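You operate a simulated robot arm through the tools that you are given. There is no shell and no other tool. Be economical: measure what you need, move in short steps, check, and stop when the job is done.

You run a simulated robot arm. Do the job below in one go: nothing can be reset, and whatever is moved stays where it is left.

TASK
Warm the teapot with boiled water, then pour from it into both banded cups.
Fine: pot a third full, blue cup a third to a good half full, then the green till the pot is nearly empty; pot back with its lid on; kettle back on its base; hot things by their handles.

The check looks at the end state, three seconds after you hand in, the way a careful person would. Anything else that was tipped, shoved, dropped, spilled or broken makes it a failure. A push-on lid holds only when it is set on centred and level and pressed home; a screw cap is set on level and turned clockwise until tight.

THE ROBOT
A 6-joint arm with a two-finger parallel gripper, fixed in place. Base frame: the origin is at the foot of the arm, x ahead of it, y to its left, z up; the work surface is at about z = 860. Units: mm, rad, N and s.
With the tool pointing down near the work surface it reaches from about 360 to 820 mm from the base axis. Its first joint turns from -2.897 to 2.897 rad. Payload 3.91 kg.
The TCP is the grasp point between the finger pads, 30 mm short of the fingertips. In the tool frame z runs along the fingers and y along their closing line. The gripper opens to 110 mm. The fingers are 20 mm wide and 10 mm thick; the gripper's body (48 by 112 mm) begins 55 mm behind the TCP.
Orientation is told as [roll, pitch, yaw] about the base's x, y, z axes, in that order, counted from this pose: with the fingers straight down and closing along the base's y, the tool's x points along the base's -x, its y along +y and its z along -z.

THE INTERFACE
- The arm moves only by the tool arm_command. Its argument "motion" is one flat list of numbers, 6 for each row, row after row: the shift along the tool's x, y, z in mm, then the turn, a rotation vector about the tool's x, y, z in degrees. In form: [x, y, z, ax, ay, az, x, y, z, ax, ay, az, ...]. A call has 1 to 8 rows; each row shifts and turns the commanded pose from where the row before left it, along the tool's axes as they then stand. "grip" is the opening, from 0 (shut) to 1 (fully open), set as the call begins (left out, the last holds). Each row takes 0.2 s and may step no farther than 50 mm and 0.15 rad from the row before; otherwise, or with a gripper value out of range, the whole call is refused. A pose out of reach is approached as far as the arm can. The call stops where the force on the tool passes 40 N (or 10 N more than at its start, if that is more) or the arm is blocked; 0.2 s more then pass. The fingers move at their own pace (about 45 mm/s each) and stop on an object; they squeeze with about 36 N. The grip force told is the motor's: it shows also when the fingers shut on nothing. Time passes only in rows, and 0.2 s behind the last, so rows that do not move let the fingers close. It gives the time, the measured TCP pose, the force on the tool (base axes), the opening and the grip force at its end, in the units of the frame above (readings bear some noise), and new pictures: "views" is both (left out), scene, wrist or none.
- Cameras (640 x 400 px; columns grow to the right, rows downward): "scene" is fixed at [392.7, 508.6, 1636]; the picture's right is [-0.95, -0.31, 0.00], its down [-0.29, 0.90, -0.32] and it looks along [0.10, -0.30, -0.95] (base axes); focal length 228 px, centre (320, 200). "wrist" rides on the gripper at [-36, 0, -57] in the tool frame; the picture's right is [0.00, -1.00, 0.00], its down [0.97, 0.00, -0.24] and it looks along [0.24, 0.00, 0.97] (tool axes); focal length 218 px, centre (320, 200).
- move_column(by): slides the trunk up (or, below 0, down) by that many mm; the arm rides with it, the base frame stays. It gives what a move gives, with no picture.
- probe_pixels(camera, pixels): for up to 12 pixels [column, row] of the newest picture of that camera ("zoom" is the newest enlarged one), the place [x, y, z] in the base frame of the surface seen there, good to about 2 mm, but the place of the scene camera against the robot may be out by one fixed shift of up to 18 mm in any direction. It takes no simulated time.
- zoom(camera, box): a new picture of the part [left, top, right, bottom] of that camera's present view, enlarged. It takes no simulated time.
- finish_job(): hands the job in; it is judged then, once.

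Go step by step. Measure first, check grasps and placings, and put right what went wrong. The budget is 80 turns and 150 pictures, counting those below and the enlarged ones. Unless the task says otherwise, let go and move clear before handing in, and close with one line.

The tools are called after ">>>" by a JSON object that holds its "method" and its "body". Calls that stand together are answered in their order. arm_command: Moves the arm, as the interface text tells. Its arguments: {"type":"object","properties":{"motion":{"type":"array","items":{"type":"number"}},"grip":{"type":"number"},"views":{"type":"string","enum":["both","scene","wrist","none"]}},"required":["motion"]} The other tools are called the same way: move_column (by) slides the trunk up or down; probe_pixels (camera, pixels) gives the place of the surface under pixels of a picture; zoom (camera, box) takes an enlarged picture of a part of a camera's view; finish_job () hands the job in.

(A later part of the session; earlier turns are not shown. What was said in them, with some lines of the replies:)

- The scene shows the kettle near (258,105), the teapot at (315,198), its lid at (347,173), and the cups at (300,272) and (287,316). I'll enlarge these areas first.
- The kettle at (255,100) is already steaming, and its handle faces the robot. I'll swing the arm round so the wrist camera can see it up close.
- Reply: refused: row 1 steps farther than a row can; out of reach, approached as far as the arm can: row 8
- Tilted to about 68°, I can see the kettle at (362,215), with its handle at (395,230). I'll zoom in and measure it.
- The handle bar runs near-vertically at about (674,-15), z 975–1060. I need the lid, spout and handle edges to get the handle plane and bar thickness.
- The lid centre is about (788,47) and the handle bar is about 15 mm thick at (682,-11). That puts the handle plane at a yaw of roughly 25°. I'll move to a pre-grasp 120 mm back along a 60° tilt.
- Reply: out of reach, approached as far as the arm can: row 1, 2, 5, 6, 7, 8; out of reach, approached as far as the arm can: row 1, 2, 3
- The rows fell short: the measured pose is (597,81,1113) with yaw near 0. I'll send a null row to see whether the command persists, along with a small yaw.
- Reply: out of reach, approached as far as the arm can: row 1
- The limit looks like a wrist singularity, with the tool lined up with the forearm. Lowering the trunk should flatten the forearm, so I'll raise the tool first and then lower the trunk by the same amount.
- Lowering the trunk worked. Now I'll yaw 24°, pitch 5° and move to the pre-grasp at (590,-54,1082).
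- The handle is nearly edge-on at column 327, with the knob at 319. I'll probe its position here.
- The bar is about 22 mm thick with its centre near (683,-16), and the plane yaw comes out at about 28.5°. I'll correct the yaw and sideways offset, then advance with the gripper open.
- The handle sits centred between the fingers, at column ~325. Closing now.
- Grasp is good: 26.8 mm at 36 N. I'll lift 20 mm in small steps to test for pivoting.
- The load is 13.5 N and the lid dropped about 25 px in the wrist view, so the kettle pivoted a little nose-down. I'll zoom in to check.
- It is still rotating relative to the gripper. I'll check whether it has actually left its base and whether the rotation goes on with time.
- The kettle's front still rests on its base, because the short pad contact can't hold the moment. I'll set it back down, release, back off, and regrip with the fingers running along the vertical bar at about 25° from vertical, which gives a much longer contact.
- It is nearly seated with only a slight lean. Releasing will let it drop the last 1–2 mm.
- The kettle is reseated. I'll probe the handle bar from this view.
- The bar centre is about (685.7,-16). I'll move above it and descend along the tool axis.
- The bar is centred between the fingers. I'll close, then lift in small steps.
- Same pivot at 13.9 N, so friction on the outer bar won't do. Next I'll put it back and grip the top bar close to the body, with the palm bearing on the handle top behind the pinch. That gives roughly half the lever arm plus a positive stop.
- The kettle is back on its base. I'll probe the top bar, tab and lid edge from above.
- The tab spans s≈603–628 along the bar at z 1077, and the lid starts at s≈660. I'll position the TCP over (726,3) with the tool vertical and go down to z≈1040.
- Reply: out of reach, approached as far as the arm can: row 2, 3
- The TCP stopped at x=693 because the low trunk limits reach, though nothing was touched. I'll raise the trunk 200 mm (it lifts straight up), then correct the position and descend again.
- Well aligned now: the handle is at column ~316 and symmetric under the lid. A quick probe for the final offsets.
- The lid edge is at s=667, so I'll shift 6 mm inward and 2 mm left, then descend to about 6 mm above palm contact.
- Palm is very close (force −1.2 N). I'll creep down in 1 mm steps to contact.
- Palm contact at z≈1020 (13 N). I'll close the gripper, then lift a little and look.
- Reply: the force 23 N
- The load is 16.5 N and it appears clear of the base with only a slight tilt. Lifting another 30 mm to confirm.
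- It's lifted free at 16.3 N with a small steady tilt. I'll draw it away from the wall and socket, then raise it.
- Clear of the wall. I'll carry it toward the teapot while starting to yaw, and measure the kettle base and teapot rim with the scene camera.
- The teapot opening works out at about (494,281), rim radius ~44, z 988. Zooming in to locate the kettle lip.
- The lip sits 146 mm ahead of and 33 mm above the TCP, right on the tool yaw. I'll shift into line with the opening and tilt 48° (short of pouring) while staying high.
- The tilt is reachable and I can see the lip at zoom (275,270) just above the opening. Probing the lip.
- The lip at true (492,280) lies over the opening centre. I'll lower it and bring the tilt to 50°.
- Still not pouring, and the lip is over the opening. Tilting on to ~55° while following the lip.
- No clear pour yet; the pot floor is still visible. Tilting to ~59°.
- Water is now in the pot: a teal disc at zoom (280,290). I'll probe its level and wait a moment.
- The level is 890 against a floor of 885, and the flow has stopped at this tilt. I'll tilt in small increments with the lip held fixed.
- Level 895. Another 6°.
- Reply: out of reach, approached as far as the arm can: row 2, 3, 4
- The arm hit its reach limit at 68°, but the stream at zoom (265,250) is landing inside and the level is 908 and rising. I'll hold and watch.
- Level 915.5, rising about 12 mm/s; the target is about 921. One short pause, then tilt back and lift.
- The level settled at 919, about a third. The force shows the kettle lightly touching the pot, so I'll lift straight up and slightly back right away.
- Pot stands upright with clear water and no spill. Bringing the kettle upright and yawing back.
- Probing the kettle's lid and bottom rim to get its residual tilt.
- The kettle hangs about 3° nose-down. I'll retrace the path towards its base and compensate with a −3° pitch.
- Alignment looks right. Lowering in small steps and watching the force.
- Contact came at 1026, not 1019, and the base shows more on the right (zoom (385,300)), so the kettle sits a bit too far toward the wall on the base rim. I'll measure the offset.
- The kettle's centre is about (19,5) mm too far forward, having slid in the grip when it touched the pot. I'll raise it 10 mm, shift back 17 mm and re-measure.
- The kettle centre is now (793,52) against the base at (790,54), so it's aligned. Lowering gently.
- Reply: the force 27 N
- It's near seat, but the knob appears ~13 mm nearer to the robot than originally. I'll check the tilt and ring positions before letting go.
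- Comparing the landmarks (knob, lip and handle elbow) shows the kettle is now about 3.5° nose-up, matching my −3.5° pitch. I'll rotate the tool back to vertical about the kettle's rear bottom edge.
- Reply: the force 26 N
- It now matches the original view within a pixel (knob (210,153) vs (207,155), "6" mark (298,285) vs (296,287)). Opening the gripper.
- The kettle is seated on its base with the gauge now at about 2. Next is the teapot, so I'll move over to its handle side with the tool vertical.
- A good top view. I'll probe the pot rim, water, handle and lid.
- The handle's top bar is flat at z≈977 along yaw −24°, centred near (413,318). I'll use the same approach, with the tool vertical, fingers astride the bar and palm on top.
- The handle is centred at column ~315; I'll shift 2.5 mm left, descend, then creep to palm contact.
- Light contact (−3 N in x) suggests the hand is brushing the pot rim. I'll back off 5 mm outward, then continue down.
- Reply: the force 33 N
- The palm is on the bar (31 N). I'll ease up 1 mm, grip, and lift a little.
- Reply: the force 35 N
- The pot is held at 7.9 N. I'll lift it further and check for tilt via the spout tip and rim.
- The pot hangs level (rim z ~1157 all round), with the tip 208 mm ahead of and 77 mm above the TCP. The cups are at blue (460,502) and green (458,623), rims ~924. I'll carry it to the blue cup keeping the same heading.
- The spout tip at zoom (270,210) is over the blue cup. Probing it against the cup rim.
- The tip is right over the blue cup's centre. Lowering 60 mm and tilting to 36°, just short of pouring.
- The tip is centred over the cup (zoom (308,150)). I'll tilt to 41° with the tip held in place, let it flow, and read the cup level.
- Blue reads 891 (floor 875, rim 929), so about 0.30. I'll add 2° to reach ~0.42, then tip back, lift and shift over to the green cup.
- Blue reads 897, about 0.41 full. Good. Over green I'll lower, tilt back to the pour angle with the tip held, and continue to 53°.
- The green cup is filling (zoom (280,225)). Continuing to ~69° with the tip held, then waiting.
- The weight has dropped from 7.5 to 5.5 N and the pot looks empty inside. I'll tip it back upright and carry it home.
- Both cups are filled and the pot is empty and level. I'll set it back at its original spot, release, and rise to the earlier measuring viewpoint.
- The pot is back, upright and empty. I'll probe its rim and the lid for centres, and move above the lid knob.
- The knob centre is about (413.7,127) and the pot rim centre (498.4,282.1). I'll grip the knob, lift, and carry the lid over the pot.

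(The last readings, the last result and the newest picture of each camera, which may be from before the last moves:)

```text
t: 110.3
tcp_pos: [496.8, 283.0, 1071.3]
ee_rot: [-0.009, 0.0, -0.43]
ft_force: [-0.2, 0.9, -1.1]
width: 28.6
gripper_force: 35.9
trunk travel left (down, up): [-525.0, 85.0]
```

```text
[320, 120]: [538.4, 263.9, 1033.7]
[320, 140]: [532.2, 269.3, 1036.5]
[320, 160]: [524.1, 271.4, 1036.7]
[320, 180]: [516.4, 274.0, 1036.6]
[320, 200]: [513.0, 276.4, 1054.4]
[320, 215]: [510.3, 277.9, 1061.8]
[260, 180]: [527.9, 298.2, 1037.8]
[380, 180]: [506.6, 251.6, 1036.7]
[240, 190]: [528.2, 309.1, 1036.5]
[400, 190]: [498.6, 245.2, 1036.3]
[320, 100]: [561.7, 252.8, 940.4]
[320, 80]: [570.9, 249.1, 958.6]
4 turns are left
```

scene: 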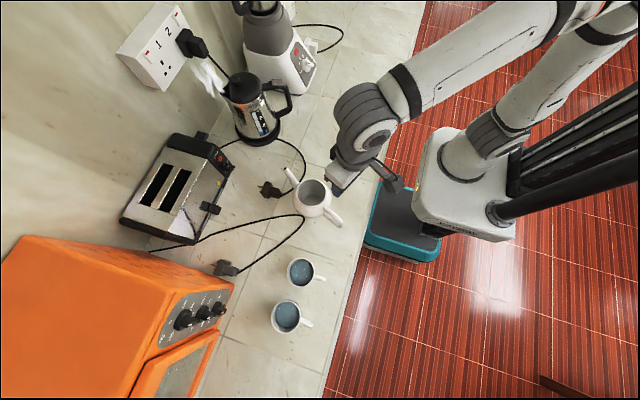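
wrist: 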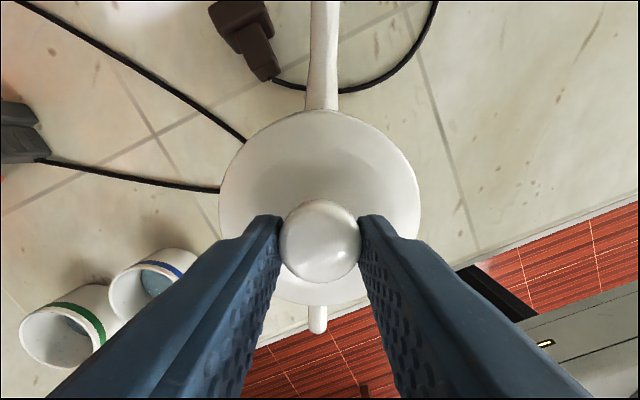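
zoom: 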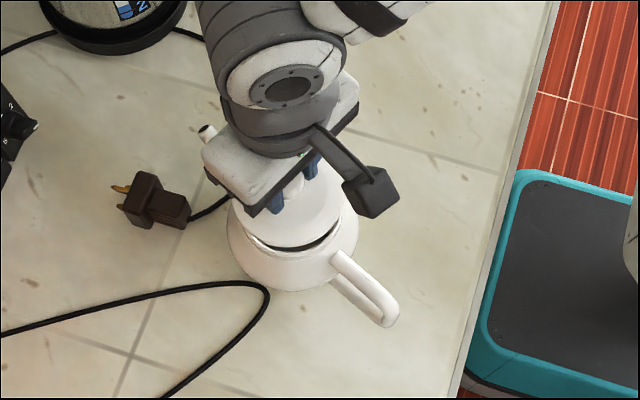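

The lid is held level and, allowing for noise, centred over the opening. Lowering it, with smaller steps at the end to press it home.

>>> {"method": "arm_command", "body": {"motion": [0, 0.8, 20, 0, 0, 0, 0, 0, 5, 0, 0, 0, 0, 0, 3, 0, 0, 0], "views": "none"}}

>>> {"method": "arm_command", "body": {"motion": [0, 0, 2, 0, 0, 0, 0, 0, 2, 0, 0, 0, 0, 0, 2, 0, 0, 0, 0, 0, 1, 0, 0, 0], "views": "none"}}

>>> {"method": "arm_command", "body": {"motion": [0, 0, 1, 0, 0, 0, 0, 0, 1, 0, 0, 0, 0, 0, 1, 0, 0, 0, 0, 0, 1, 0, 0, 0, 0, 0, 1, 0, 0, 0, 0, 0, 1, 0, 0, 0], "views": "none"}}

>>> {"method": "zoom", "body": {"camera": "scene", "box": [280, 160, 360, 240]}}

>>> {"method": "zoom", "body": {"camera": "wrist", "box": [180, 60, 460, 340]}}

```text
t: 111.2
tcp_pos: [498.3, 283.1, 1042.8]
ee_rot: [-0.008, -0.001, -0.429]
ft_force: [0.4, 0.2, -0.9]
width: 28.7
gripper_force: 36.0
trunk travel left (down, up): [-525.0, 85.0]
```

```text
t: 112.2
tcp_pos: [496.8, 280.6, 1038.5]
ee_rot: [-0.006, 0.0, -0.433]
ft_force: [-0.3, -0.2, 0.4]
width: 28.8
gripper_force: 36.2
trunk travel left (down, up): [-525.0, 85.0]
```

```text
t: 113.5
tcp_pos: [496.4, 281.4, 1031.6]
ee_rot: [-0.005, -0.004, -0.431]
ft_force: [4.1, 6.3, 27.2]
width: 28.6
gripper_force: 36.2
trunk travel left (down, up): [-525.0, 85.0]
```

```text
5.00 times, centred on (320, 200) of scene
```

zoom: 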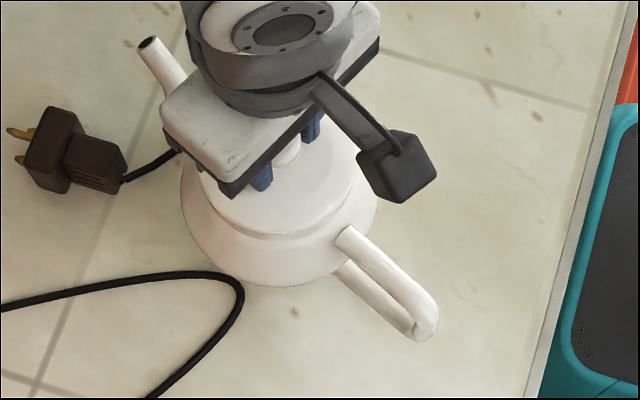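

```text
1.43 times, centred on (320, 200) of wrist
3 turns are left
```

zoom: 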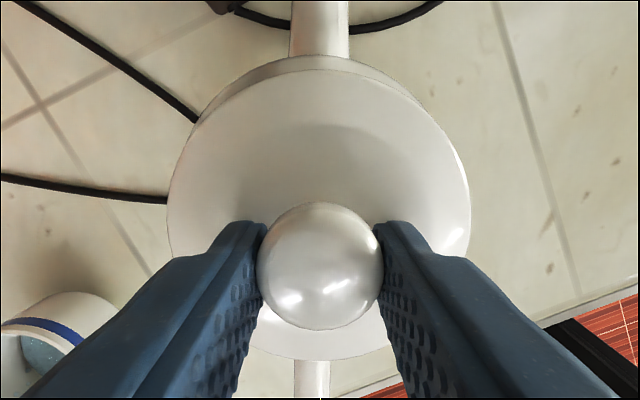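

The lid sits flush all round at z≈1031 with 27 N. I'll press a touch harder, then release, rise clear and inspect.

>>> {"method": "arm_command", "body": {"motion": [0, 0, 1, 0, 0, 0, 0, 0, 1, 0, 0, 0, 0, 0, 1, 0, 0, 0], "views": "none"}}

>>> {"method": "arm_command", "body": {"motion": [0, 0, -1, 0, 0, 0, 0, 0, -1, 0, 0, 0, 0, 0, 0, 0, 0, 0, 0, 0, 0, 0, 0, 0, 0, 0, 0, 0, 0, 0], "grip": 0.55, "views": "none"}}

>>> {"method": "arm_command", "body": {"motion": [0, 0, -20, 0, 0, 0, 0, 0, -40, 0, 0, 0, 0, 0, -40, 0, 0, 0, 25, 0, -40, 0, 0, 0, 30, 0, 0, 0, 0, 0], "views": "both"}}

>>> {"method": "zoom", "body": {"camera": "scene", "box": [270, 150, 370, 250]}}

>>> {"method": "zoom", "body": {"camera": "wrist", "box": [220, 40, 420, 200]}}

>>> {"method": "probe_pixels", "body": {"camera": "zoom", "pixels": [[320, 200], [250, 200], [390, 200], [320, 130], [320, 270], [270, 150], [370, 150], [270, 250], [370, 250], [230, 200], [410, 200], [320, 100]]}}

```text
t: 114.3
tcp_pos: [496.5, 280.7, 1030.8]
ee_rot: [0.0, -0.004, -0.433]
ft_force: [-2.3, -0.1, 11.4]
width: 28.4
gripper_force: 36.3
trunk travel left (down, up): [-525.0, 85.0]
stopped in row 3: the force on the tool passed its limit (the readings are from after the stop); the commanded pose is now the measured one
```

```text
t: 115.5
tcp_pos: [498.0, 281.7, 1032.0]
ee_rot: [-0.004, -0.005, -0.431]
ft_force: [-0.2, 0.0, 1.0]
width: 60.6
gripper_force: 0.1
trunk travel left (down, up): [-525.0, 85.0]
```

```text
t: 116.7
tcp_pos: [447.1, 304.5, 1174.9]
ee_rot: [-0.002, -0.005, -0.433]
ft_force: [-0.6, 0.1, 0.8]
width: 60.7
gripper_force: 0.1
trunk travel left (down, up): [-525.0, 85.0]
```

scene: 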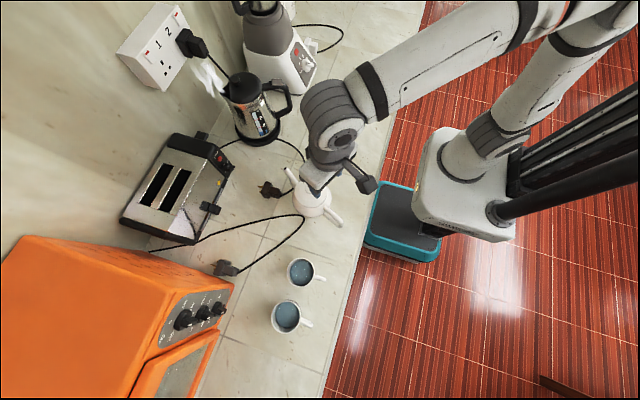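
wrist: 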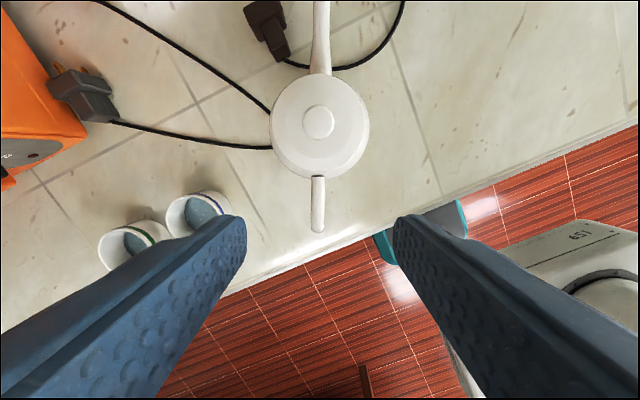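

```text
4.00 times, centred on (320, 200) of scene
```

zoom: 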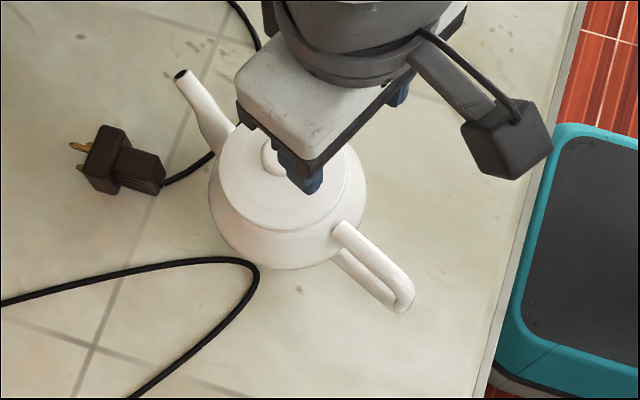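

```text
2.50 times, centred on (320, 120) of wrist
```

zoom: 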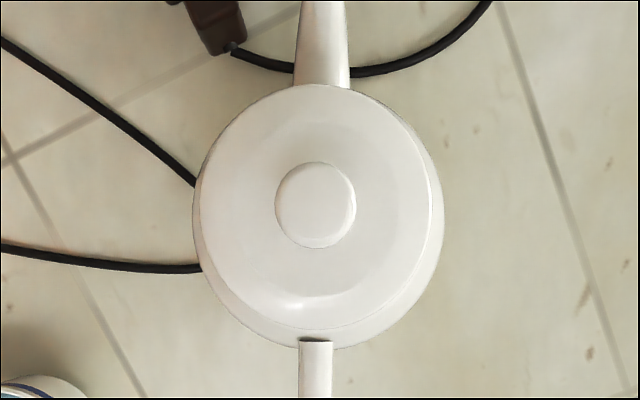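

```text
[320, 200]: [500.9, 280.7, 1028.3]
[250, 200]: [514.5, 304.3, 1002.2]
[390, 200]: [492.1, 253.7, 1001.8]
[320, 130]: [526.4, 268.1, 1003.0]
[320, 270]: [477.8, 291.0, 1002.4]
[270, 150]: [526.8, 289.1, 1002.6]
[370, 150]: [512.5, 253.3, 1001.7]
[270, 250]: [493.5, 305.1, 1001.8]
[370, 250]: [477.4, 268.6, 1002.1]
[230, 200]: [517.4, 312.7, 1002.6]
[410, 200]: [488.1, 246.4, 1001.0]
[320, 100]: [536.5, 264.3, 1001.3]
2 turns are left
```

The lid reads level (1001–1003 mm all round) and centred on the pot. The kettle is on its base, both cups are filled, and the gripper is clear, so I'm handing in.

>>> {"method": "finish_job", "body": {}}

```text
The job is handed in.
```

I've handed the job in. The pot was filled to about 0.29–0.31 of its depth, a little short of a third, and poured out until it looked empty. The blue cup is about 0.41 full, and the green cup took the rest; the arm blocked my view of its level, so I didn't measure it. The pot is back in its place with the lid pressed on, level and centred, and the kettle is back on its base. I saw no spills. The kettle brushed the pot once while I was tipping it back from pouring, but the pot stayed upright.
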